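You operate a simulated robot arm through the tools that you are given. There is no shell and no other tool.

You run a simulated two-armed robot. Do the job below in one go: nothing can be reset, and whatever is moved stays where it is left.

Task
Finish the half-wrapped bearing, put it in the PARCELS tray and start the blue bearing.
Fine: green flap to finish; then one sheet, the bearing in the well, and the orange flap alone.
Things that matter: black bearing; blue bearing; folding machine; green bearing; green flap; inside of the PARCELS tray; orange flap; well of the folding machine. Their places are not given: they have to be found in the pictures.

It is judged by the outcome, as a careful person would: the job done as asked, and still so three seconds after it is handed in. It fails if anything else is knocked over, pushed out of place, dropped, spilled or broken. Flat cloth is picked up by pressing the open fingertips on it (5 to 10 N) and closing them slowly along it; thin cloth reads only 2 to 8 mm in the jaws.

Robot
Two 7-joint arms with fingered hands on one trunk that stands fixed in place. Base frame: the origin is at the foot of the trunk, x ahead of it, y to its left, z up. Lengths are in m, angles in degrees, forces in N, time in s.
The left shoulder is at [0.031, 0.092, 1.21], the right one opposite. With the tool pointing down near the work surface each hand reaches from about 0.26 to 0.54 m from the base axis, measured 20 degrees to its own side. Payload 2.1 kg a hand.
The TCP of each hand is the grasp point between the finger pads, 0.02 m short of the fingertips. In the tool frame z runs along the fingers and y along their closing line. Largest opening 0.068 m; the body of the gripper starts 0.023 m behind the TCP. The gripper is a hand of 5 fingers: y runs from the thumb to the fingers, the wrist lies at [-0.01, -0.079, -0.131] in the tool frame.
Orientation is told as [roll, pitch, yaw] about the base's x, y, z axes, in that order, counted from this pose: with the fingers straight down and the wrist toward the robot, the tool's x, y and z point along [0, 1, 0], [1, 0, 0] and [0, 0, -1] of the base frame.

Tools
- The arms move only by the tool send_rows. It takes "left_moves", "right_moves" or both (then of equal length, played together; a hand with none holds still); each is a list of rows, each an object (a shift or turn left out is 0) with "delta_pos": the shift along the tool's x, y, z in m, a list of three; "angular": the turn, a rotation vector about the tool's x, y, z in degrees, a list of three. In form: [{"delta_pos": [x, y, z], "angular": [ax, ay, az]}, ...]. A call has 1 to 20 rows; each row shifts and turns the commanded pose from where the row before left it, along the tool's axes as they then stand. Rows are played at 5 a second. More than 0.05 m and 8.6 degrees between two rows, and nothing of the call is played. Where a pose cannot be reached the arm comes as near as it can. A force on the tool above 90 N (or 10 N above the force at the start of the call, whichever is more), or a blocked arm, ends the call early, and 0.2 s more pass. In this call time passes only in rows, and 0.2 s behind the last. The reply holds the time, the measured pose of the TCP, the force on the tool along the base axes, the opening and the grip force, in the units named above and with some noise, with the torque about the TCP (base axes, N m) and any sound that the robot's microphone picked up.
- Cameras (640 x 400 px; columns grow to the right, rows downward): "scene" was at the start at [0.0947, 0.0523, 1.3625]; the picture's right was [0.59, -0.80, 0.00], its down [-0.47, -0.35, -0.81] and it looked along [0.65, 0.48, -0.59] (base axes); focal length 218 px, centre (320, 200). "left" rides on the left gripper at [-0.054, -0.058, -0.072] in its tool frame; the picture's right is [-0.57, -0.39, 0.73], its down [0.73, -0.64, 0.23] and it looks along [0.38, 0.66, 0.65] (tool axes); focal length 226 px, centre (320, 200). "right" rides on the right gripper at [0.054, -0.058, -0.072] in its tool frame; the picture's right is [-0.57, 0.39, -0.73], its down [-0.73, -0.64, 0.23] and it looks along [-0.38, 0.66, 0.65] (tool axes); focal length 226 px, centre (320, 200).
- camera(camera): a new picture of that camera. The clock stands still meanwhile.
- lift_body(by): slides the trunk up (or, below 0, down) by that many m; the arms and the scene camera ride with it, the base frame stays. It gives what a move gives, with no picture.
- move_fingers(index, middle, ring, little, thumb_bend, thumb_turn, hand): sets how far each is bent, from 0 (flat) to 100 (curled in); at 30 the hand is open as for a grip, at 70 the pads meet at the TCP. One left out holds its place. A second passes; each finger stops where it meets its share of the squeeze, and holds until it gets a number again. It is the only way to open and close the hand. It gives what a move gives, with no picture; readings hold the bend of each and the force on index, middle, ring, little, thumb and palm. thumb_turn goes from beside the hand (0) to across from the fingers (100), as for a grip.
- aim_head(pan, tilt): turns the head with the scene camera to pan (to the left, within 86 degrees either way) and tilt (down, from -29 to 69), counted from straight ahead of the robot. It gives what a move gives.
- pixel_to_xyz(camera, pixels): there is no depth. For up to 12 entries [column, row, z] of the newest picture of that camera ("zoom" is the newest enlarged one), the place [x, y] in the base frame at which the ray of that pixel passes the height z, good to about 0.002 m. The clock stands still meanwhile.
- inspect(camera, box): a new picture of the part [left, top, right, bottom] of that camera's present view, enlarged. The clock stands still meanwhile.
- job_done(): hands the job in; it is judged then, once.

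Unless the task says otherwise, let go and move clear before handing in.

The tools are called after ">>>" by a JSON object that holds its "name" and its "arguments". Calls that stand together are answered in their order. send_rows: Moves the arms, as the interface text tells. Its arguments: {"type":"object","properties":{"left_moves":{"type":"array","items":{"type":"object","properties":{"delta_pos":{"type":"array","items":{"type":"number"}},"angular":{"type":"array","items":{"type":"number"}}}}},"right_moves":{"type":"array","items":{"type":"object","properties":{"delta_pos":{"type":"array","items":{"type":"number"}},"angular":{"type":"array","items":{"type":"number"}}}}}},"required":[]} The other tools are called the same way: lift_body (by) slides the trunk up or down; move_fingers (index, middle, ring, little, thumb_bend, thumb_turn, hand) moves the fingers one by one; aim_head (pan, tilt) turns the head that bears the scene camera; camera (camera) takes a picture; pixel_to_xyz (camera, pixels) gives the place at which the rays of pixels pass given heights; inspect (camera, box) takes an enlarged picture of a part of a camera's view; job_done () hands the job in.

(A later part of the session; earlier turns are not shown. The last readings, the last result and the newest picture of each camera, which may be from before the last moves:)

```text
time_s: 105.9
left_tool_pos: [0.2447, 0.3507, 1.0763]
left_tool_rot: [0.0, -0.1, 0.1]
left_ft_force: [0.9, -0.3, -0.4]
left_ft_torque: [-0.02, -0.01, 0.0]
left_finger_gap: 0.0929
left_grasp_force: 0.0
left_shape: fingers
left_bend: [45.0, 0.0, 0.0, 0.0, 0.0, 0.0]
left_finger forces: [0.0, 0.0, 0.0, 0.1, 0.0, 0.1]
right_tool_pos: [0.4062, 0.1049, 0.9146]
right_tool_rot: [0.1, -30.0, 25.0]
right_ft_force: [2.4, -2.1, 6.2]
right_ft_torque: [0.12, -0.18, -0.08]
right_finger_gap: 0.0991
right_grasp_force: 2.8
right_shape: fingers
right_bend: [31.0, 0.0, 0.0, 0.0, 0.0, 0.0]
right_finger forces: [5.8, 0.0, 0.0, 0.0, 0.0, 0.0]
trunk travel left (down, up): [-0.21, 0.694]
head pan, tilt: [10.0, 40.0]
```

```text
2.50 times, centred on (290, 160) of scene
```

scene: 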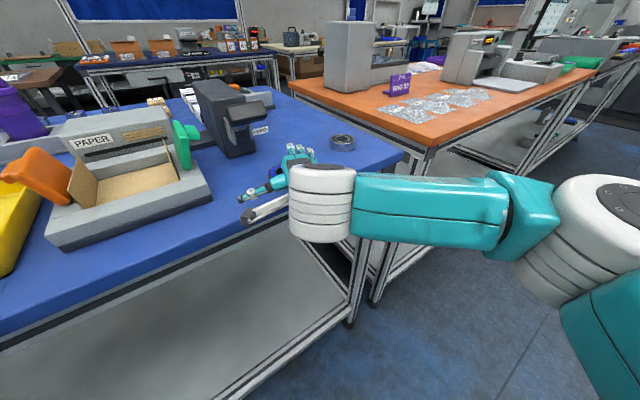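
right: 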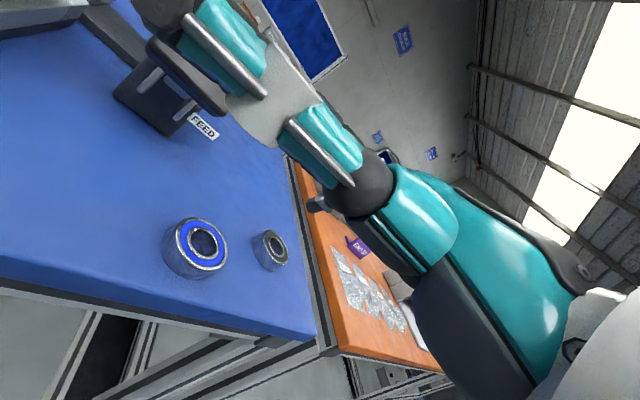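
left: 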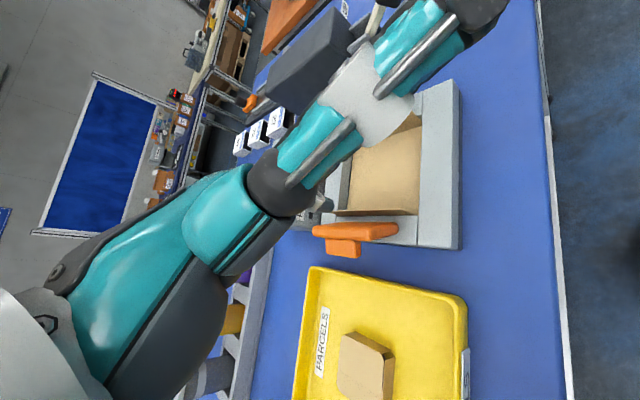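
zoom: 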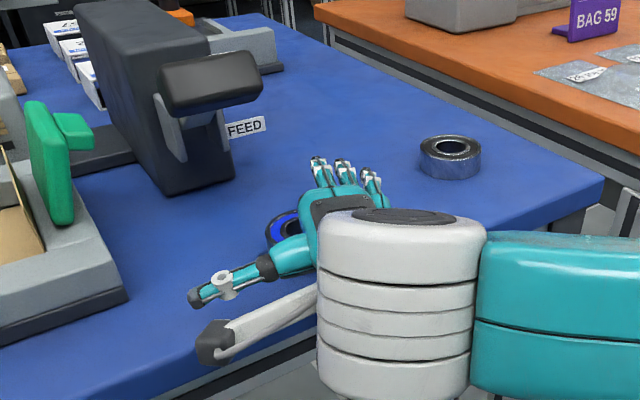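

The bearing tracks the fingertip exactly, and the flat fingers will pass 2 cm in front of the paddle. Continuing left another 4 cm.

>>> {"name": "send_rows", "arguments": {"right_moves": [{"delta_pos": [0.0038, -0.0012, -0.0007]}, {"delta_pos": [0.0038, -0.0012, -0.0007]}, {"delta_pos": [0.0038, -0.0012, -0.0007]}, {"delta_pos": [0.0038, -0.0012, -0.0007]}, {"delta_pos": [0.0038, -0.0012, -0.0007]}, {"delta_pos": [0.0038, -0.0012, -0.0007]}, {"delta_pos": [0.0038, -0.0012, -0.0007]}, {"delta_pos": [0.0038, -0.0012, -0.0007]}, {"delta_pos": [0.0038, -0.0012, -0.0007]}, {"delta_pos": [0.0038, -0.0012, -0.0007]}]}}

>>> {"name": "inspect", "arguments": {"camera": "right", "box": [220, 130, 380, 290]}}

>>> {"name": "inspect", "arguments": {"camera": "scene", "box": [160, 80, 380, 240]}}

```text
time_s: 108.1
left_tool_pos: [0.2434, 0.3504, 1.0768]
left_tool_rot: [0.0, 0.0, 0.0]
left_ft_force: [0.1, 0.2, -0.3]
left_ft_torque: [0.01, 0.03, -0.02]
left_finger_gap: 0.093
left_grasp_force: 0.0
left_shape: fingers
left_bend: [45.0, 0.0, 0.0, 0.0, 0.0, 0.0]
left_finger forces: [0.0, 0.0, 0.0, 0.0, 0.0, 0.0]
right_tool_pos: [0.3787, 0.1328, 0.913]
right_tool_rot: [0.2, -30.0, 24.9]
right_ft_force: [0.6, -2.2, 6.6]
right_ft_torque: [0.15, -0.23, -0.07]
right_finger_gap: 0.099
right_grasp_force: 3.4
right_shape: fingers
right_bend: [31.0, 0.0, 0.0, 0.0, 0.0, 0.0]
right_finger forces: [6.8, 0.0, 0.0, 0.1, 0.0, 0.0]
trunk travel left (down, up): [-0.21, 0.694]
head pan, tilt: [10.0, 40.0]
```

```text
2.50 times, centred on (300, 210) of right
```

zoom: 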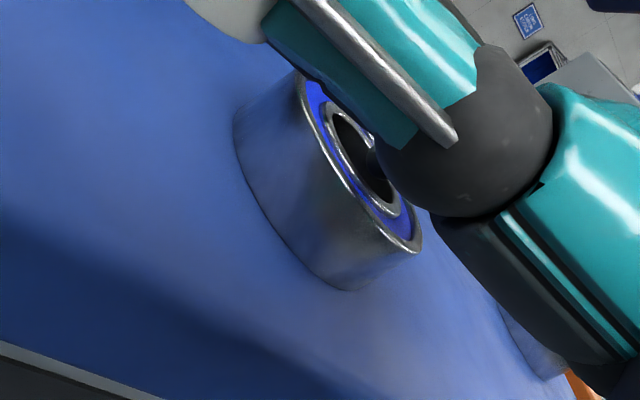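

```text
2.50 times, centred on (270, 160) of scene
```

zoom: 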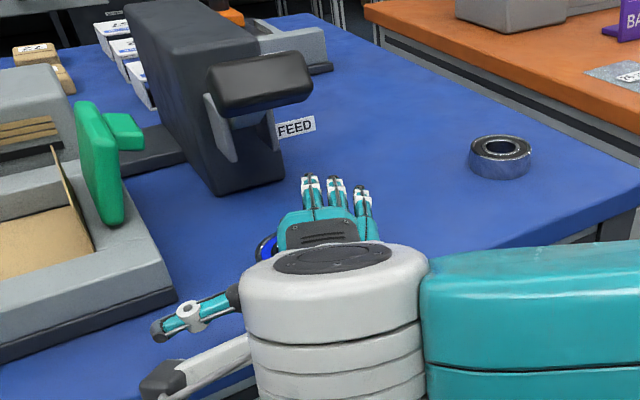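

Going well: the bearing should be near (0.399,0.155). About 4 cm more.

>>> {"name": "send_rows", "arguments": {"right_moves": [{"delta_pos": [0.0038, -0.0012, -0.0007]}, {"delta_pos": [0.0038, -0.0012, -0.0007]}, {"delta_pos": [0.0038, -0.0012, -0.0007]}, {"delta_pos": [0.0038, -0.0012, -0.0007]}, {"delta_pos": [0.0038, -0.0012, -0.0007]}, {"delta_pos": [0.0038, -0.0012, -0.0007]}, {"delta_pos": [0.0038, -0.0012, -0.0007]}, {"delta_pos": [0.0038, -0.0012, -0.0007]}, {"delta_pos": [0.0038, -0.0012, -0.0007]}, {"delta_pos": [0.0038, -0.0012, -0.0007]}]}}

>>> {"name": "send_rows", "arguments": {"right_moves": [{"delta_pos": [0, 0.01, -0.0173]}, {"delta_pos": [0, 0.0, -0.03]}, {"delta_pos": [0, -0.01, -0.04]}, {"delta_pos": [-0.02, -0.03, -0.03]}, {"delta_pos": [-0.03, -0.03, -0.015]}, {"delta_pos": [-0.03, -0.02, -0.01]}]}}

>>> {"name": "aim_head", "arguments": {"pan": 30, "tilt": 45}}

>>> {"name": "camera", "arguments": {"camera": "scene"}}

```text
time_s: 110.3
left_tool_pos: [0.2445, 0.3511, 1.0779]
left_tool_rot: [-0.1, 0.0, 0.1]
left_ft_force: [0.2, -1.2, 0.5]
left_ft_torque: [-0.03, -0.03, -0.02]
left_finger_gap: 0.093
left_grasp_force: 0.0
left_shape: fingers
left_bend: [45.0, 0.0, 0.0, 0.0, 0.0, 0.0]
left_finger forces: [0.1, 0.1, 0.0, 0.1, 0.1, 0.1]
right_tool_pos: [0.3507, 0.1627, 0.9158]
right_tool_rot: [0.1, -29.9, 25.0]
right_ft_force: [1.4, -1.9, 5.0]
right_ft_torque: [0.09, -0.18, -0.08]
right_finger_gap: 0.0982
right_grasp_force: 2.7
right_shape: fingers
right_bend: [33.0, 0.0, 0.0, 0.0, 0.0, 0.0]
right_finger forces: [5.0, 0.0, 0.1, 0.0, 0.0, 0.0]
trunk travel left (down, up): [-0.21, 0.694]
head pan, tilt: [10.0, 40.0]
```

```text
time_s: 111.7
left_tool_pos: [0.2441, 0.3512, 1.0766]
left_tool_rot: [0.0, 0.1, 0.1]
left_ft_force: [-0.3, -0.4, -0.6]
left_ft_torque: [-0.01, -0.03, 0.0]
left_finger_gap: 0.0927
left_grasp_force: 0.1
left_shape: fingers
left_bend: [45.0, 0.0, 0.0, 0.0, 0.0, 0.0]
left_finger forces: [0.0, 0.0, 0.0, 0.0, 0.0, 0.1]
right_tool_pos: [0.259, 0.0318, 0.9966]
right_tool_rot: [-0.2, -29.2, 24.6]
right_ft_force: [0.6, -0.1, 0.5]
right_ft_torque: [0.02, 0.01, 0.0]
right_finger_gap: 0.0929
right_grasp_force: 0.0
right_shape: fingers
right_bend: [45.0, 0.0, 0.0, 0.0, 0.0, 0.0]
right_finger forces: [0.0, 0.0, 0.0, 0.0, 0.0, 0.1]
trunk travel left (down, up): [-0.21, 0.694]
head pan, tilt: [10.0, 40.0]
```

```text
time_s: 112.5
left_tool_pos: [0.2449, 0.3499, 1.077]
left_tool_rot: [-0.1, 0.0, 0.1]
left_ft_force: [0.1, 0.4, 0.1]
left_ft_torque: [-0.01, -0.03, 0.04]
left_finger_gap: 0.0927
left_grasp_force: 0.1
left_shape: fingers
left_bend: [45.0, 0.0, 0.0, 0.0, 0.0, 0.0]
left_finger forces: [0.0, 0.0, 0.0, 0.0, 0.0, 0.1]
right_tool_pos: [0.2579, 0.0317, 0.9965]
right_tool_rot: [-0.5, -29.1, 25.0]
right_ft_force: [0.2, 0.4, -0.1]
right_ft_torque: [0.0, 0.03, 0.05]
right_finger_gap: 0.093
right_grasp_force: 0.0
right_shape: fingers
right_bend: [45.0, 0.0, 0.0, 0.0, 0.0, 0.0]
right_finger forces: [0.0, 0.0, 0.0, 0.0, 0.1, 0.0]
trunk travel left (down, up): [-0.21, 0.694]
head pan, tilt: [30.0, 45.0]
```

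```text
taken
```

scene: 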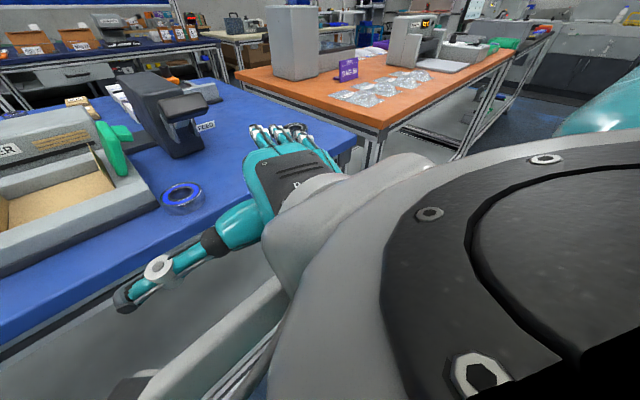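

The right hand has let go, and the blue bearing stands in front, beside the machine's right corner, at scene (182,198). I'll move the right hand well away to the right and measure.

>>> {"name": "send_rows", "arguments": {"right_moves": [{"delta_pos": [-0.04, 0.0, -0.02]}, {"delta_pos": [-0.04, 0.0, -0.02]}, {"delta_pos": [-0.04, 0.0, -0.02]}, {"delta_pos": [-0.04, 0.0, -0.02]}]}}

>>> {"name": "camera", "arguments": {"camera": "scene"}}

>>> {"name": "inspect", "arguments": {"camera": "scene", "box": [60, 80, 260, 250]}}

>>> {"name": "pixel_to_xyz", "arguments": {"camera": "scene", "pixels": [[182, 193, 0.915], [182, 193, 0.912], [161, 195, 0.915], [203, 190, 0.915], [158, 208, 0.897]]}}

```text
time_s: 113.5
left_tool_pos: [0.2438, 0.3499, 1.0764]
left_tool_rot: [0.0, 0.0, 0.1]
left_ft_force: [0.9, 0.1, 0.4]
left_ft_torque: [0.03, -0.02, -0.02]
left_finger_gap: 0.093
left_grasp_force: 0.1
left_shape: fingers
left_bend: [45.0, 0.0, 0.0, 0.0, 0.0, 0.0]
left_finger forces: [0.1, 0.0, 0.0, 0.1, 0.1, 0.1]
right_tool_pos: [0.2936, -0.1262, 1.0761]
right_tool_rot: [0.2, -30.0, 25.0]
right_ft_force: [0.1, -0.3, 0.9]
right_ft_torque: [-0.01, -0.01, 0.0]
right_finger_gap: 0.0931
right_grasp_force: 0.1
right_shape: fingers
right_bend: [45.0, 0.0, 0.0, 0.0, 0.0, 0.0]
right_finger forces: [0.1, 0.0, 0.1, 0.1, 0.0, 0.0]
right hand out of reach, approached as far as the arm can: row 1
trunk travel left (down, up): [-0.21, 0.694]
head pan, tilt: [30.0, 45.0]
```

```text
taken
```

scene: 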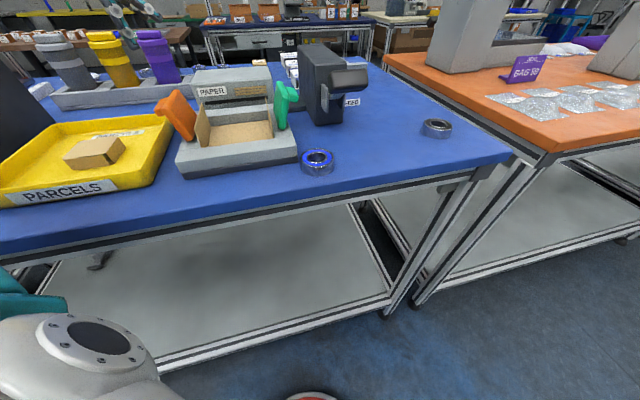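

```text
2.35 times, centred on (160, 165) of scene
```

zoom: 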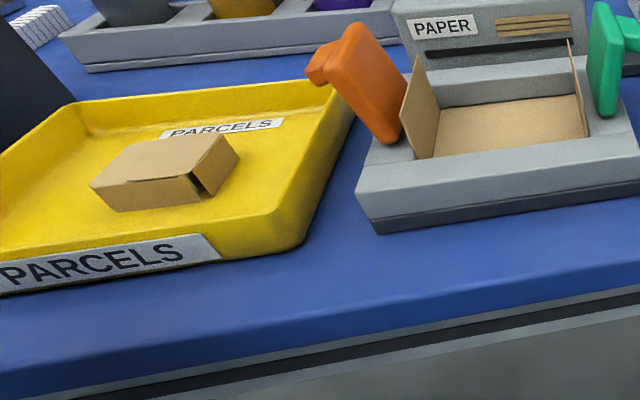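

```text
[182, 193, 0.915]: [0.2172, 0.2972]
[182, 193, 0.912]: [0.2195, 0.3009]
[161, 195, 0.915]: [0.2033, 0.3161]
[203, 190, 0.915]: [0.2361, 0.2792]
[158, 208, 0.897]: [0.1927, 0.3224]
```

>>> {"name": "pixel_to_xyz", "arguments": {"camera": "scene", "pixels": [[318, 157, 0.915], [303, 158, 0.915], [334, 156, 0.915], [318, 164, 0.915], [299, 160, 0.897], [181, 163, 0.925], [438, 125, 0.915]]}}

>>> {"name": "inspect", "arguments": {"camera": "scene", "box": [250, 60, 400, 190]}}

```text
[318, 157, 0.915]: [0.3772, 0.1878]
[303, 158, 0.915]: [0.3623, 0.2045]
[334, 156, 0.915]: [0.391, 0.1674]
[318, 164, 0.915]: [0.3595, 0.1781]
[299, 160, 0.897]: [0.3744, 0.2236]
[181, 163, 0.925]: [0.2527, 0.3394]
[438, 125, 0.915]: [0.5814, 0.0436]
```

```text
3.08 times, centred on (325, 125) of scene
```

zoom: 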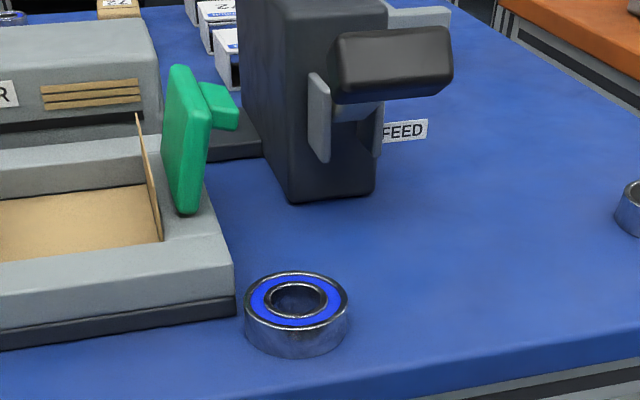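

The bearing is now at about (0.377,0.188), well within the left hand's reach. I'll set the left hand's three-finger grip, turn it to yaw 45° and move above it.

>>> {"name": "move_fingers", "arguments": {"hand": "left", "index": 27, "middle": 27, "ring": 100, "little": 100, "thumb_bend": 27, "thumb_turn": 100}}

>>> {"name": "send_rows", "arguments": {"left_moves": [{"angular": [0, 0, -7.5]}, {"angular": [0, 0, -7.5]}, {"angular": [0, 0, -7.5]}, {"angular": [0, 0, -7.5]}, {"angular": [0, 0, -7.5]}, {"angular": [0, 0, -7.5]}, {"delta_pos": [-0.0354, -0.0035, 0]}, {"delta_pos": [-0.0354, -0.0035, 0]}, {"delta_pos": [-0.0354, -0.0035, 0]}, {"delta_pos": [-0.0354, -0.0035, 0]}, {"delta_pos": [-0.0354, -0.0035, 0]}, {"delta_pos": [-0.035, -0.0035, 0]}]}}

>>> {"name": "camera", "arguments": {"camera": "left"}}

>>> {"name": "camera", "arguments": {"camera": "scene"}}

```text
time_s: 114.5
left_tool_pos: [0.2432, 0.3504, 1.0769]
left_tool_rot: [0.0, -0.1, 0.1]
left_ft_force: [-0.4, -0.5, 0.5]
left_ft_torque: [-0.01, 0.02, -0.02]
left_finger_gap: 0.0673
left_grasp_force: 0.1
left_shape: fingers
left_bend: [27.0, 27.0, 100.0, 100.0, 27.0, 97.0]
left_finger forces: [0.0, 0.0, 0.0, 0.0, 0.1, 0.0]
right_tool_pos: [0.2941, -0.127, 1.0758]
right_tool_rot: [0.1, -29.9, 25.1]
right_ft_force: [-0.4, -0.5, 0.4]
right_ft_torque: [0.03, 0.0, 0.02]
right_finger_gap: 0.0929
right_grasp_force: 0.1
right_shape: fingers
right_bend: [45.0, 0.0, 0.0, 0.0, 0.0, 0.0]
right_finger forces: [0.1, 0.0, 0.0, 0.1, 0.0, 0.0]
trunk travel left (down, up): [-0.21, 0.694]
head pan, tilt: [30.0, 45.0]
```

```text
time_s: 117.1
left_tool_pos: [0.3776, 0.1869, 1.0774]
left_tool_rot: [0.0, 0.1, 45.2]
left_ft_force: [-0.1, -0.2, -0.6]
left_ft_torque: [0.01, 0.02, 0.01]
left_finger_gap: 0.0673
left_grasp_force: 0.1
left_shape: fingers
left_bend: [27.0, 27.0, 100.0, 100.0, 27.0, 97.0]
left_finger forces: [0.1, 0.0, 0.1, 0.0, 0.1, 0.0]
right_tool_pos: [0.2931, -0.1265, 1.076]
right_tool_rot: [0.2, -30.0, 25.1]
right_ft_force: [1.3, 0.4, 0.2]
right_ft_torque: [-0.01, 0.01, 0.01]
right_finger_gap: 0.0931
right_grasp_force: 0.1
right_shape: fingers
right_bend: [45.0, 0.0, 0.0, 0.0, 0.0, 0.0]
right_finger forces: [0.0, 0.1, 0.0, 0.0, 0.0, 0.0]
trunk travel left (down, up): [-0.21, 0.694]
head pan, tilt: [30.0, 45.0]
```

```text
taken
```

left: 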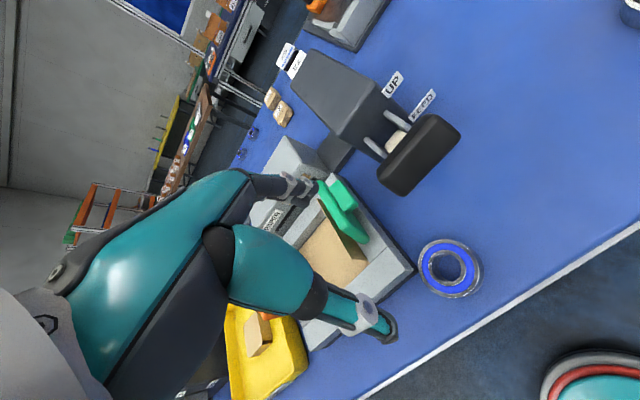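

```text
taken
```

scene: 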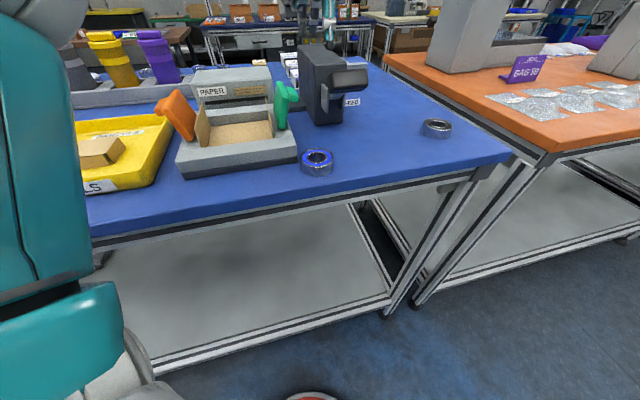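

>>> {"name": "inspect", "arguments": {"camera": "left", "box": [390, 210, 510, 330]}}

>>> {"name": "pixel_to_xyz", "arguments": {"camera": "left", "pixels": [[448, 267, 0.916], [448, 267, 0.912], [418, 267, 0.916], [479, 266, 0.916], [448, 240, 0.916], [448, 294, 0.916]]}}

```text
3.33 times, centred on (450, 270) of left
```

zoom: 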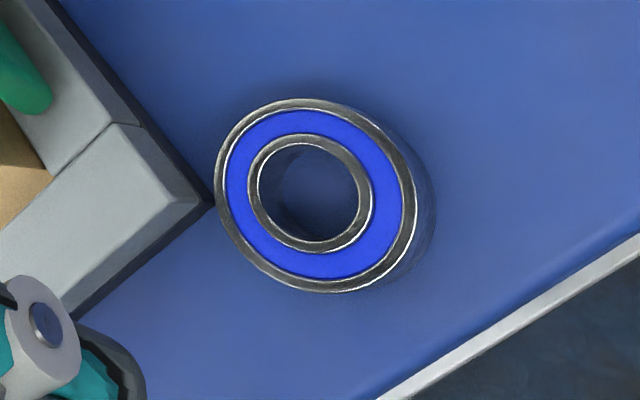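

```text
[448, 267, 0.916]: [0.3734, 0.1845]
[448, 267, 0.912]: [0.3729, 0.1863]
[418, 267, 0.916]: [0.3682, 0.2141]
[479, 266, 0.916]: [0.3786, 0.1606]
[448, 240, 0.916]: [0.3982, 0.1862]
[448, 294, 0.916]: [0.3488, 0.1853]
```

The bearing's top centre is at about (0.372,0.184), 7 mm clear of the machine corner. I'll correct by 6 mm and lower to z≈0.955.

>>> {"name": "send_rows", "arguments": {"left_moves": [{"delta_pos": [-0.0011, -0.006, 0.02]}, {"delta_pos": [0, 0, 0.035]}, {"delta_pos": [0, 0, 0.035]}, {"delta_pos": [0, 0, 0.032]}]}}

>>> {"name": "camera", "arguments": {"camera": "left"}}

>>> {"name": "inspect", "arguments": {"camera": "scene", "box": [250, 50, 400, 190]}}

```text
time_s: 118.1
left_tool_pos: [0.372, 0.1789, 0.9552]
left_tool_rot: [-0.1, 0.1, 45.1]
left_ft_force: [0.2, 0.0, -0.4]
left_ft_torque: [-0.01, 0.0, 0.0]
left_finger_gap: 0.0671
left_grasp_force: 0.0
left_shape: fingers
left_bend: [27.0, 27.0, 100.0, 100.0, 27.0, 97.0]
left_finger forces: [0.1, 0.1, 0.1, 0.0, 0.0, 0.1]
right_tool_pos: [0.2942, -0.1268, 1.075]
right_tool_rot: [0.1, -29.9, 25.1]
right_ft_force: [0.5, 0.6, -1.2]
right_ft_torque: [0.01, -0.03, 0.01]
right_finger_gap: 0.0929
right_grasp_force: 0.0
right_shape: fingers
right_bend: [45.0, 0.0, 0.0, 0.0, 0.0, 0.0]
right_finger forces: [0.1, 0.0, 0.1, 0.1, 0.0, 0.0]
trunk travel left (down, up): [-0.21, 0.694]
head pan, tilt: [30.0, 45.0]
```

```text
taken
```

left: 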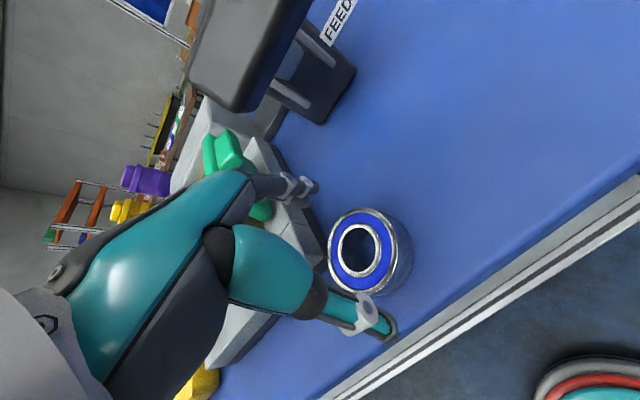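

```text
2.86 times, centred on (325, 120) of scene
```

zoom: 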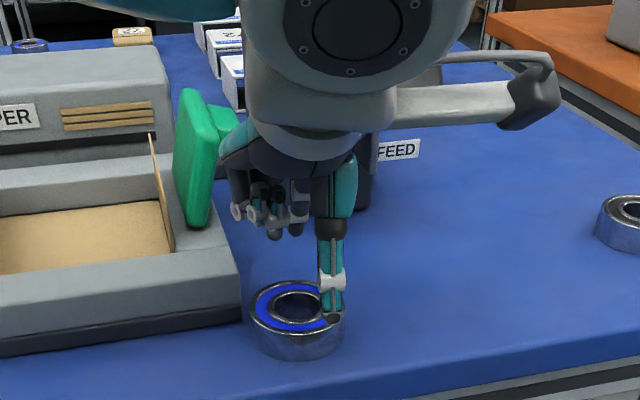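

By the left view the bearing centre sits at tool (0.004, 0.002) below the TCP, as wanted. I'll nudge 2 mm forward and lower to grasp height.

>>> {"name": "send_rows", "arguments": {"left_moves": [{"delta_pos": [0, 0.002, 0.012]}, {"delta_pos": [0, 0, 0.01]}, {"delta_pos": [0, 0, 0.006]}]}}

>>> {"name": "camera", "arguments": {"camera": "left"}}

>>> {"name": "inspect", "arguments": {"camera": "scene", "box": [250, 50, 400, 190]}}

```text
time_s: 118.9
left_tool_pos: [0.375, 0.1812, 0.9277]
left_tool_rot: [0.1, 0.0, 45.0]
left_ft_force: [1.1, -0.3, 0.7]
left_ft_torque: [-0.02, -0.01, -0.01]
left_finger_gap: 0.0673
left_grasp_force: 0.2
left_shape: fingers
left_bend: [27.0, 27.0, 100.0, 100.0, 27.0, 97.0]
left_finger forces: [0.0, 0.0, 0.1, 0.1, 0.1, 0.0]
right_tool_pos: [0.2948, -0.126, 1.0766]
right_tool_rot: [0.1, -30.0, 25.1]
right_ft_force: [-0.1, -0.1, -0.3]
right_ft_torque: [0.03, 0.0, -0.02]
right_finger_gap: 0.0931
right_grasp_force: 0.0
right_shape: fingers
right_bend: [45.0, 0.0, 0.0, 0.0, 0.0, 0.0]
right_finger forces: [0.1, 0.0, 0.1, 0.0, 0.0, 0.1]
trunk travel left (down, up): [-0.21, 0.694]
head pan, tilt: [30.0, 45.0]
```

```text
taken
```

left: 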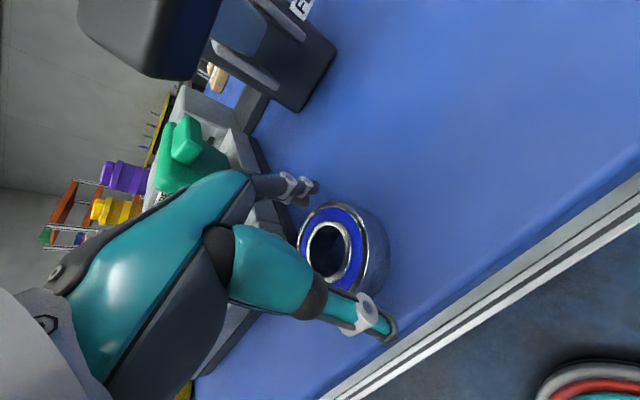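

```text
2.86 times, centred on (325, 120) of scene
```

zoom: 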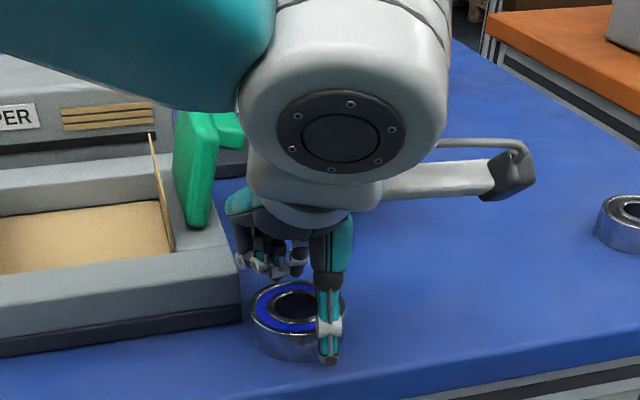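

Alignment looks right with no contact. I'll go 3 mm lower and close index, middle and thumb gently.

>>> {"name": "send_rows", "arguments": {"left_moves": [{"delta_pos": [0, 0, 0.003]}]}}

>>> {"name": "move_fingers", "arguments": {"hand": "left", "index": 38, "middle": 38, "thumb_bend": 38}}

>>> {"name": "inspect", "arguments": {"camera": "left", "box": [220, 130, 460, 370]}}

```text
time_s: 119.3
left_tool_pos: [0.3759, 0.181, 0.9241]
left_tool_rot: [0.0, 0.0, 45.1]
left_ft_force: [-0.1, 0.1, 0.7]
left_ft_torque: [0.0, 0.02, 0.0]
left_finger_gap: 0.0673
left_grasp_force: 0.0
left_shape: fingers
left_bend: [27.0, 27.0, 100.0, 100.0, 27.0, 97.0]
left_finger forces: [0.0, 0.0, 0.0, 0.0, 0.1, 0.1]
right_tool_pos: [0.2936, -0.1276, 1.0748]
right_tool_rot: [0.1, -29.9, 25.1]
right_ft_force: [0.0, 0.4, 0.3]
right_ft_torque: [0.01, -0.01, 0.01]
right_finger_gap: 0.0931
right_grasp_force: 0.1
right_shape: fingers
right_bend: [45.0, 0.0, 0.0, 0.0, 0.0, 0.0]
right_finger forces: [0.1, 0.1, 0.0, 0.0, 0.0, 0.1]
trunk travel left (down, up): [-0.21, 0.694]
head pan, tilt: [30.0, 45.0]
```

```text
time_s: 120.3
left_tool_pos: [0.3757, 0.1814, 0.9251]
left_tool_rot: [-0.1, -0.1, 45.1]
left_ft_force: [-0.1, -0.2, -0.4]
left_ft_torque: [-0.03, -0.02, 0.04]
left_finger_gap: 0.0499
left_grasp_force: 0.0
left_shape: fingers
left_bend: [38.0, 38.0, 100.0, 100.0, 38.0, 98.0]
left_finger forces: [0.0, 0.0, 0.1, 0.0, 0.1, 0.1]
right_tool_pos: [0.2941, -0.1262, 1.0747]
right_tool_rot: [0.1, -29.9, 25.1]
right_ft_force: [0.6, -0.5, -0.3]
right_ft_torque: [-0.01, 0.04, -0.02]
right_finger_gap: 0.0927
right_grasp_force: 0.0
right_shape: fingers
right_bend: [45.0, 0.0, 0.0, 0.0, 0.0, 0.0]
right_finger forces: [0.1, 0.1, 0.0, 0.0, 0.0, 0.0]
trunk travel left (down, up): [-0.21, 0.694]
head pan, tilt: [30.0, 45.0]
```

```text
1.67 times, centred on (340, 250) of left
```

zoom: 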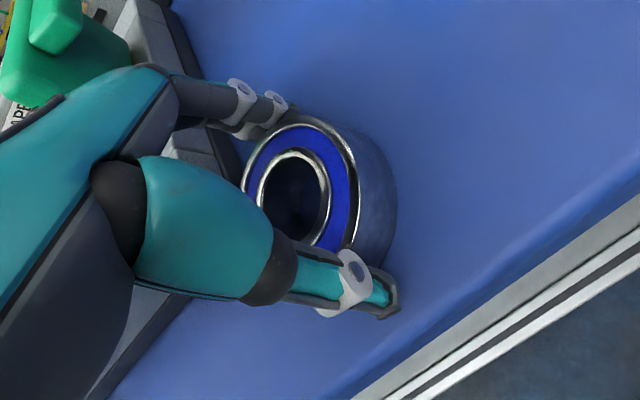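

No contact yet at bend 38; closing further, as with the parcel.

>>> {"name": "move_fingers", "arguments": {"hand": "left", "index": 46, "middle": 46, "thumb_bend": 46}}

>>> {"name": "inspect", "arguments": {"camera": "left", "box": [220, 130, 460, 370]}}

```text
time_s: 121.3
left_tool_pos: [0.3754, 0.1808, 0.9255]
left_tool_rot: [0.0, 0.0, 45.1]
left_ft_force: [0.7, 0.2, 0.7]
left_ft_torque: [0.01, -0.03, 0.01]
left_finger_gap: 0.0432
left_grasp_force: 2.7
left_shape: fingers
left_bend: [43.0, 43.0, 100.0, 100.0, 40.0, 99.0]
left_finger forces: [1.5, 1.5, 0.0, 0.1, 2.6, 0.0]
right_tool_pos: [0.2943, -0.1282, 1.0749]
right_tool_rot: [0.1, -29.9, 25.0]
right_ft_force: [0.1, -1.2, -0.4]
right_ft_torque: [0.0, -0.01, 0.01]
right_finger_gap: 0.0929
right_grasp_force: 0.1
right_shape: fingers
right_bend: [45.0, 0.0, 0.0, 0.0, 0.0, 0.0]
right_finger forces: [0.0, 0.0, 0.0, 0.1, 0.1, 0.1]
trunk travel left (down, up): [-0.21, 0.694]
head pan, tilt: [30.0, 45.0]
```

```text
1.67 times, centred on (340, 250) of left
```

zoom: 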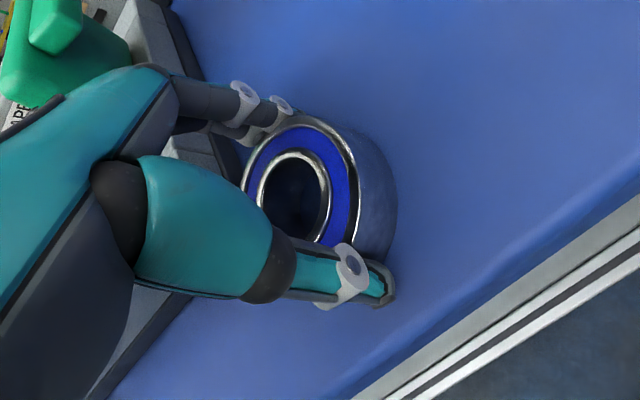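

The grip is balanced (1.5/1.5/2.6 N). I'll squeeze to about 10 N and lift 1 cm to test.

>>> {"name": "move_fingers", "arguments": {"hand": "left", "index": 62, "middle": 62, "thumb_bend": 62}}

>>> {"name": "send_rows", "arguments": {"left_moves": [{"delta_pos": [0, 0, -0.005]}, {"delta_pos": [0, 0, -0.007]}]}}

>>> {"name": "inspect", "arguments": {"camera": "left", "box": [220, 130, 460, 370]}}

>>> {"name": "inspect", "arguments": {"camera": "scene", "box": [250, 50, 400, 190]}}

```text
time_s: 122.3
left_tool_pos: [0.3743, 0.1812, 0.9238]
left_tool_rot: [0.1, 0.0, 45.2]
left_ft_force: [0.6, 0.4, 1.6]
left_ft_torque: [0.08, -0.03, -0.05]
left_finger_gap: 0.0408
left_grasp_force: 9.4
left_shape: fingers
left_bend: [50.0, 51.0, 100.0, 100.0, 36.0, 99.0]
left_finger forces: [4.5, 5.2, 0.0, 0.1, 9.4, 0.1]
right_tool_pos: [0.2942, -0.1255, 1.0755]
right_tool_rot: [0.2, -29.9, 25.1]
right_ft_force: [-0.3, 0.2, -0.4]
right_ft_torque: [-0.01, 0.01, -0.01]
right_finger_gap: 0.093
right_grasp_force: 0.1
right_shape: fingers
right_bend: [45.0, 0.0, 0.0, 0.0, 0.0, 0.0]
right_finger forces: [0.0, 0.0, 0.1, 0.0, 0.0, 0.0]
trunk travel left (down, up): [-0.21, 0.694]
head pan, tilt: [30.0, 45.0]
```

```text
time_s: 122.9
left_tool_pos: [0.3742, 0.1821, 0.9349]
left_tool_rot: [0.1, 0.1, 45.0]
left_ft_force: [-0.1, 0.5, -1.6]
left_ft_torque: [0.03, -0.03, 0.03]
left_finger_gap: 0.0409
left_grasp_force: 9.3
left_shape: fingers
left_bend: [50.0, 52.0, 100.0, 100.0, 35.0, 100.0]
left_finger forces: [4.2, 4.8, 0.0, 0.1, 9.5, 0.0]
right_tool_pos: [0.295, -0.1262, 1.0749]
right_tool_rot: [0.1, -30.0, 25.1]
right_ft_force: [-0.7, -0.3, 0.8]
right_ft_torque: [0.04, 0.0, 0.0]
right_finger_gap: 0.0926
right_grasp_force: 0.1
right_shape: fingers
right_bend: [45.0, 0.0, 0.0, 0.0, 0.0, 0.0]
right_finger forces: [0.0, 0.1, 0.1, 0.0, 0.0, 0.0]
trunk travel left (down, up): [-0.21, 0.694]
head pan, tilt: [30.0, 45.0]
```

```text
1.67 times, centred on (340, 250) of left
```

zoom: 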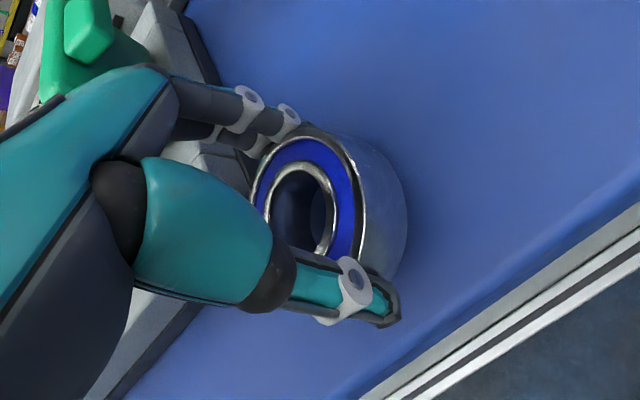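

```text
2.86 times, centred on (325, 120) of scene
```

zoom: 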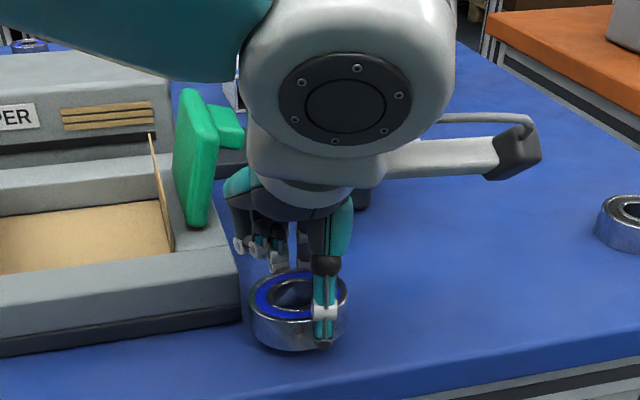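

The bearing is held firmly (weight 1.6 N). I'll lift it straight up with the trunk by 0.12 m, which also puts the shoulder at a good height for the well.

>>> {"name": "lift_body", "arguments": {"by": 0.12}}

>>> {"name": "inspect", "arguments": {"camera": "left", "box": [220, 130, 460, 370]}}

>>> {"name": "aim_head", "arguments": {"pan": 40, "tilt": 50}}

>>> {"name": "camera", "arguments": {"camera": "scene"}}

```text
time_s: 124.4
left_tool_pos: [0.3745, 0.1814, 1.0558]
left_tool_rot: [0.2, 0.2, 45.0]
left_ft_force: [0.0, -0.2, -1.1]
left_ft_torque: [0.01, 0.0, 0.0]
left_finger_gap: 0.0411
left_grasp_force: 9.9
left_shape: fingers
left_bend: [50.0, 52.0, 100.0, 100.0, 35.0, 100.0]
left_finger forces: [4.2, 4.8, 0.1, 0.0, 9.5, 0.1]
right_tool_pos: [0.2937, -0.1276, 1.1939]
right_tool_rot: [0.1, -29.9, 25.0]
right_ft_force: [0.1, -0.5, 0.4]
right_ft_torque: [0.0, 0.05, -0.02]
right_finger_gap: 0.0929
right_grasp_force: 0.2
right_shape: fingers
right_bend: [45.0, 0.0, 0.0, 0.0, 0.0, 0.0]
right_finger forces: [0.0, 0.0, 0.0, 0.0, 0.0, 0.0]
trunk travel left (down, up): [-0.33, 0.574]
head pan, tilt: [30.0, 45.0]
```

```text
1.67 times, centred on (340, 250) of left
```

zoom: 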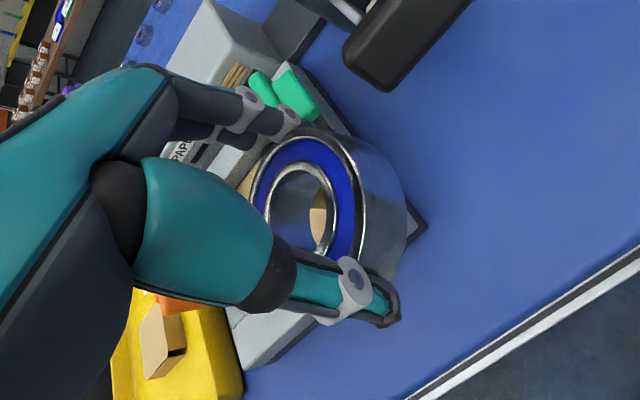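

```text
time_s: 125.1
left_tool_pos: [0.3748, 0.1814, 1.0563]
left_tool_rot: [0.1, 0.1, 45.0]
left_ft_force: [0.1, 0.1, -1.4]
left_ft_torque: [0.01, -0.05, 0.02]
left_finger_gap: 0.041
left_grasp_force: 8.9
left_shape: fingers
left_bend: [50.0, 52.0, 100.0, 100.0, 35.0, 100.0]
left_finger forces: [4.3, 4.7, 0.1, 0.0, 9.5, 0.1]
right_tool_pos: [0.2936, -0.1269, 1.1937]
right_tool_rot: [0.1, -30.0, 25.0]
right_ft_force: [-0.6, -0.8, 0.7]
right_ft_torque: [0.02, -0.01, 0.01]
right_finger_gap: 0.0927
right_grasp_force: 0.0
right_shape: fingers
right_bend: [45.0, 0.0, 0.0, 0.0, 0.0, 0.0]
right_finger forces: [0.0, 0.0, 0.0, 0.0, 0.0, 0.0]
trunk travel left (down, up): [-0.33, 0.574]
head pan, tilt: [40.0, 50.0]
```

```text
taken
```

scene: 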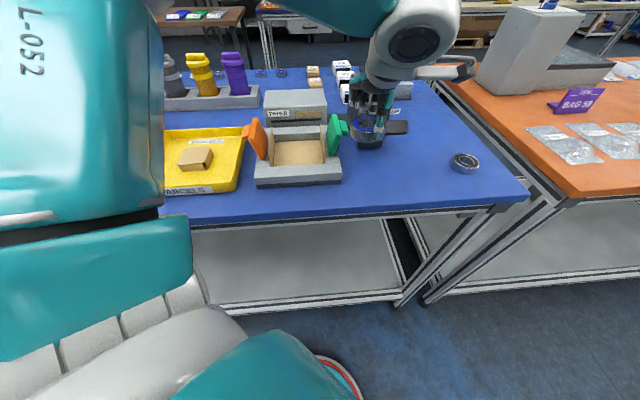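

Holding steady; the bearing centre is at tool (0.0035,−0.006). I'll carry it over the well centre at this height.

>>> {"name": "send_rows", "arguments": {"left_moves": [{"delta_pos": [0.019, 0.0186, 0]}, {"delta_pos": [0.019, 0.0186, 0]}, {"delta_pos": [0.019, 0.0186, 0]}, {"delta_pos": [0.019, 0.0186, 0]}, {"delta_pos": [0.019, 0.0186, 0]}, {"delta_pos": [0.0188, 0.0186, 0]}]}}

>>> {"name": "camera", "arguments": {"camera": "left"}}

>>> {"name": "camera", "arguments": {"camera": "scene"}}

>>> {"name": "inspect", "arguments": {"camera": "scene", "box": [230, 60, 370, 200]}}

```text
time_s: 126.5
left_tool_pos: [0.3731, 0.343, 1.0558]
left_tool_rot: [0.0, 0.0, 45.1]
left_ft_force: [0.8, -0.4, -1.0]
left_ft_torque: [0.02, -0.01, -0.04]
left_finger_gap: 0.041
left_grasp_force: 9.1
left_shape: fingers
left_bend: [50.0, 52.0, 100.0, 100.0, 35.0, 100.0]
left_finger forces: [4.2, 5.0, 0.0, 0.0, 9.4, 0.0]
right_tool_pos: [0.2933, -0.1272, 1.1933]
right_tool_rot: [0.1, -29.9, 25.2]
right_ft_force: [0.0, -0.4, 0.8]
right_ft_torque: [0.0, 0.0, -0.02]
right_finger_gap: 0.0927
right_grasp_force: 0.0
right_shape: fingers
right_bend: [45.0, 0.0, 0.0, 0.0, 0.0, 0.0]
right_finger forces: [0.0, 0.1, 0.0, 0.0, 0.0, 0.0]
trunk travel left (down, up): [-0.33, 0.574]
head pan, tilt: [40.0, 50.0]
```

```text
taken
```

left: 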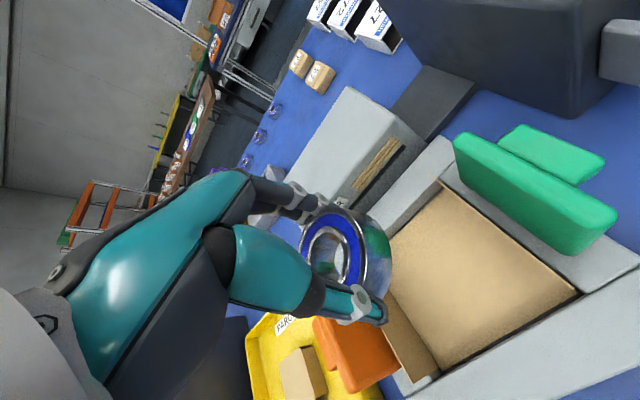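

```text
taken
```

scene: 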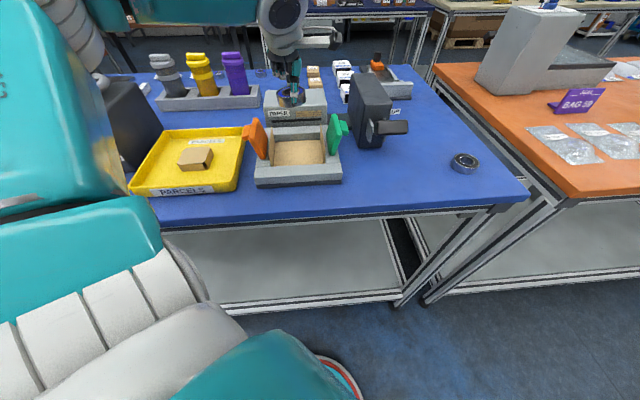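

```text
2.86 times, centred on (300, 130) of scene
```

zoom: 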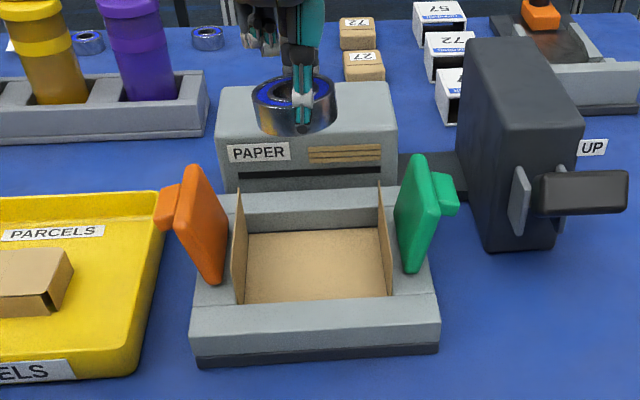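

Held well. I'll check from the left view that the drop point is centred in the well.

>>> {"name": "inspect", "arguments": {"camera": "left", "box": [370, 130, 640, 400]}}

>>> {"name": "pixel_to_xyz", "arguments": {"camera": "left", "pixels": [[442.5, 267.4, 0.907], [440, 186, 0.925], [577, 293, 0.925], [452, 365, 0.907], [565, 295, 0.907]]}}

>>> {"name": "pixel_to_xyz", "arguments": {"camera": "scene", "pixels": [[271, 166, 0.907], [327, 164, 0.907], [321, 140, 0.907], [276, 141, 0.907]]}}

```text
1.48 times, centred on (505, 265) of left
```

zoom: 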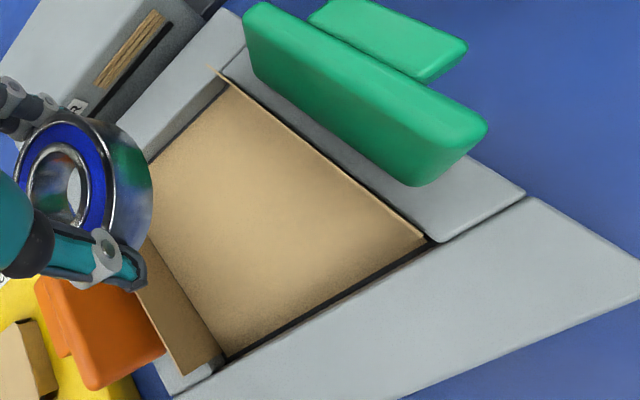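

```text
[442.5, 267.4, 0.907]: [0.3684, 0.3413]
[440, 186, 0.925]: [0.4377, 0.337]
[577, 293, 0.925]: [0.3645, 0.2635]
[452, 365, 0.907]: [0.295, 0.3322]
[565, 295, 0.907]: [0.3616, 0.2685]
```

```text
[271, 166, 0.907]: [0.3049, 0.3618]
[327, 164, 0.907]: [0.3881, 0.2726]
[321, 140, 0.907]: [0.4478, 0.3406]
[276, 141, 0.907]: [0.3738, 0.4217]
```

The drop point is within 4 mm of the well centre; I'll correct that and lower to z≈0.95.

>>> {"name": "send_rows", "arguments": {"left_moves": [{"delta_pos": [-0.0014, -0.0035, 0.02]}, {"delta_pos": [0, 0, 0.03]}, {"delta_pos": [0, 0, 0.03]}, {"delta_pos": [0, 0, 0.025]}]}}

>>> {"name": "inspect", "arguments": {"camera": "scene", "box": [230, 80, 370, 200]}}

>>> {"name": "camera", "arguments": {"camera": "left"}}

```text
time_s: 127.5
left_tool_pos: [0.3721, 0.3393, 0.9511]
left_tool_rot: [0.0, 0.0, 45.0]
left_ft_force: [0.2, 0.3, -1.5]
left_ft_torque: [0.0, -0.04, 0.02]
left_finger_gap: 0.0407
left_grasp_force: 9.0
left_shape: fingers
left_bend: [50.0, 52.0, 100.0, 100.0, 35.0, 100.0]
left_finger forces: [4.3, 4.9, 0.0, 0.1, 9.3, 0.0]
right_tool_pos: [0.294, -0.1278, 1.1943]
right_tool_rot: [0.1, -29.9, 25.1]
right_ft_force: [-0.1, 0.4, 0.4]
right_ft_torque: [-0.01, 0.01, 0.0]
right_finger_gap: 0.0932
right_grasp_force: 0.0
right_shape: fingers
right_bend: [45.0, 0.0, 0.0, 0.0, 0.0, 0.0]
right_finger forces: [0.0, 0.0, 0.1, 0.0, 0.0, 0.0]
trunk travel left (down, up): [-0.33, 0.574]
head pan, tilt: [40.0, 50.0]
```

```text
3.33 times, centred on (300, 140) of scene
```

zoom: 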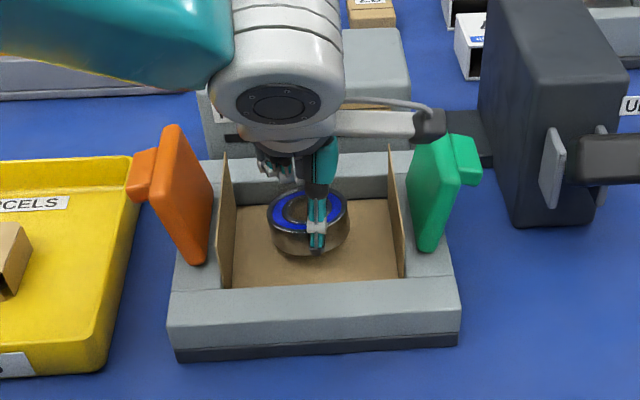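

```text
taken
```

left: 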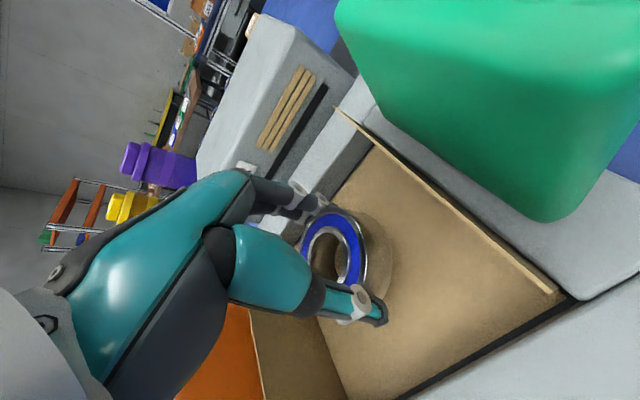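

It's centred between the wings. Lowering in small steps until it touches.

>>> {"name": "send_rows", "arguments": {"left_moves": [{"delta_pos": [0, 0, 0.005]}, {"delta_pos": [0, 0, 0.004]}, {"delta_pos": [0, 0, 0.003]}]}}

>>> {"name": "send_rows", "arguments": {"left_moves": [{"delta_pos": [0, 0, 0.003]}]}}

```text
time_s: 128.3
left_tool_pos: [0.3718, 0.3387, 0.9418]
left_tool_rot: [0.1, 0.0, 45.1]
left_ft_force: [0.1, 0.2, -1.2]
left_ft_torque: [-0.01, -0.03, -0.01]
left_finger_gap: 0.0407
left_grasp_force: 9.0
left_shape: fingers
left_bend: [50.0, 52.0, 100.0, 100.0, 35.0, 100.0]
left_finger forces: [4.2, 4.7, 0.0, 0.1, 9.3, 0.0]
right_tool_pos: [0.2944, -0.1269, 1.1938]
right_tool_rot: [0.1, -29.9, 25.1]
right_ft_force: [-0.8, -0.6, -0.1]
right_ft_torque: [-0.04, -0.01, 0.01]
right_finger_gap: 0.093
right_grasp_force: 0.0
right_shape: fingers
right_bend: [45.0, 0.0, 0.0, 0.0, 0.0, 0.0]
right_finger forces: [0.0, 0.0, 0.1, 0.0, 0.0, 0.1]
trunk travel left (down, up): [-0.33, 0.574]
head pan, tilt: [40.0, 50.0]
```

```text
time_s: 128.7
left_tool_pos: [0.3712, 0.3376, 0.9369]
left_tool_rot: [-0.1, -0.1, 45.1]
left_ft_force: [0.0, -1.0, 4.5]
left_ft_torque: [0.13, -0.05, -0.01]
left_finger_gap: 0.0409
left_grasp_force: 9.8
left_shape: fingers
left_bend: [51.0, 52.0, 100.0, 100.0, 35.0, 100.0]
left_finger forces: [4.4, 5.3, 0.1, 0.0, 9.8, 0.0]
right_tool_pos: [0.2926, -0.1274, 1.1942]
right_tool_rot: [0.1, -29.7, 25.1]
right_ft_force: [0.9, -0.4, -0.6]
right_ft_torque: [0.01, -0.03, 0.02]
right_finger_gap: 0.0934
right_grasp_force: 0.0
right_shape: fingers
right_bend: [45.0, 0.0, 0.0, 0.0, 0.0, 0.0]
right_finger forces: [0.0, 0.0, 0.1, 0.0, 0.0, 0.1]
trunk travel left (down, up): [-0.33, 0.574]
head pan, tilt: [40.0, 50.0]
```

The bearing rests on the sheet (4.5 N upward at z 0.937). Releasing gently.

>>> {"name": "move_fingers", "arguments": {"hand": "left", "index": 42, "middle": 42, "thumb_bend": 33}}

>>> {"name": "move_fingers", "arguments": {"hand": "left", "index": 32, "middle": 32, "thumb_bend": 26}}

>>> {"name": "camera", "arguments": {"camera": "left"}}

>>> {"name": "inspect", "arguments": {"camera": "scene", "box": [230, 80, 370, 200]}}

```text
time_s: 129.7
left_tool_pos: [0.372, 0.3381, 0.9376]
left_tool_rot: [0.0, 0.0, 45.0]
left_ft_force: [-0.3, 0.3, 0.2]
left_ft_torque: [-0.01, 0.04, -0.01]
left_finger_gap: 0.0505
left_grasp_force: 0.2
left_shape: fingers
left_bend: [42.0, 42.0, 100.0, 100.0, 32.0, 98.0]
left_finger forces: [0.0, 0.0, 0.1, 0.0, 0.6, 0.0]
right_tool_pos: [0.2934, -0.1282, 1.1937]
right_tool_rot: [0.1, -29.9, 25.0]
right_ft_force: [0.2, -0.7, 0.0]
right_ft_torque: [0.01, 0.05, 0.0]
right_finger_gap: 0.0931
right_grasp_force: 0.1
right_shape: fingers
right_bend: [45.0, 0.0, 0.0, 0.0, 0.0, 0.0]
right_finger forces: [0.1, 0.0, 0.0, 0.0, 0.1, 0.0]
trunk travel left (down, up): [-0.33, 0.574]
head pan, tilt: [40.0, 50.0]
```

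```text
time_s: 130.7
left_tool_pos: [0.3708, 0.3387, 0.9376]
left_tool_rot: [0.0, 0.0, 45.0]
left_ft_force: [-0.2, 0.5, -0.3]
left_ft_torque: [0.01, -0.01, -0.04]
left_finger_gap: 0.0629
left_grasp_force: 0.1
left_shape: fingers
left_bend: [32.0, 32.0, 100.0, 100.0, 26.0, 97.0]
left_finger forces: [0.1, 0.1, 0.1, 0.0, 0.1, 0.0]
right_tool_pos: [0.2927, -0.1266, 1.1935]
right_tool_rot: [0.1, -29.9, 25.1]
right_ft_force: [0.3, 0.1, 0.5]
right_ft_torque: [-0.06, -0.02, 0.03]
right_finger_gap: 0.093
right_grasp_force: 0.1
right_shape: fingers
right_bend: [45.0, 0.0, 0.0, 0.0, 0.0, 0.0]
right_finger forces: [0.1, 0.0, 0.0, 0.0, 0.0, 0.0]
trunk travel left (down, up): [-0.33, 0.574]
head pan, tilt: [40.0, 50.0]
```

```text
taken
```

left: 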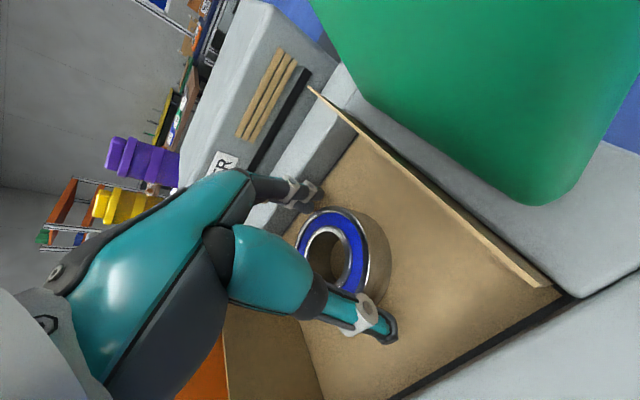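

```text
3.33 times, centred on (300, 140) of scene
```

zoom: 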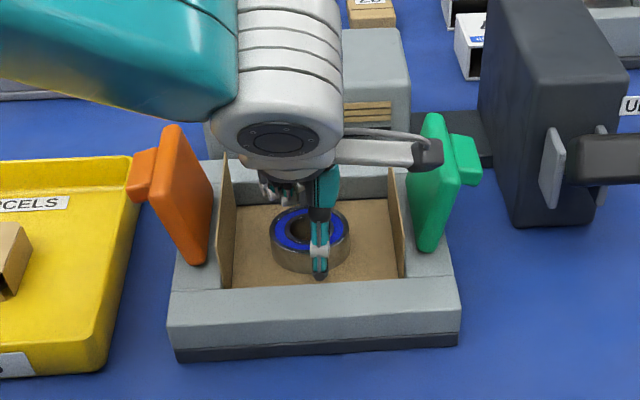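

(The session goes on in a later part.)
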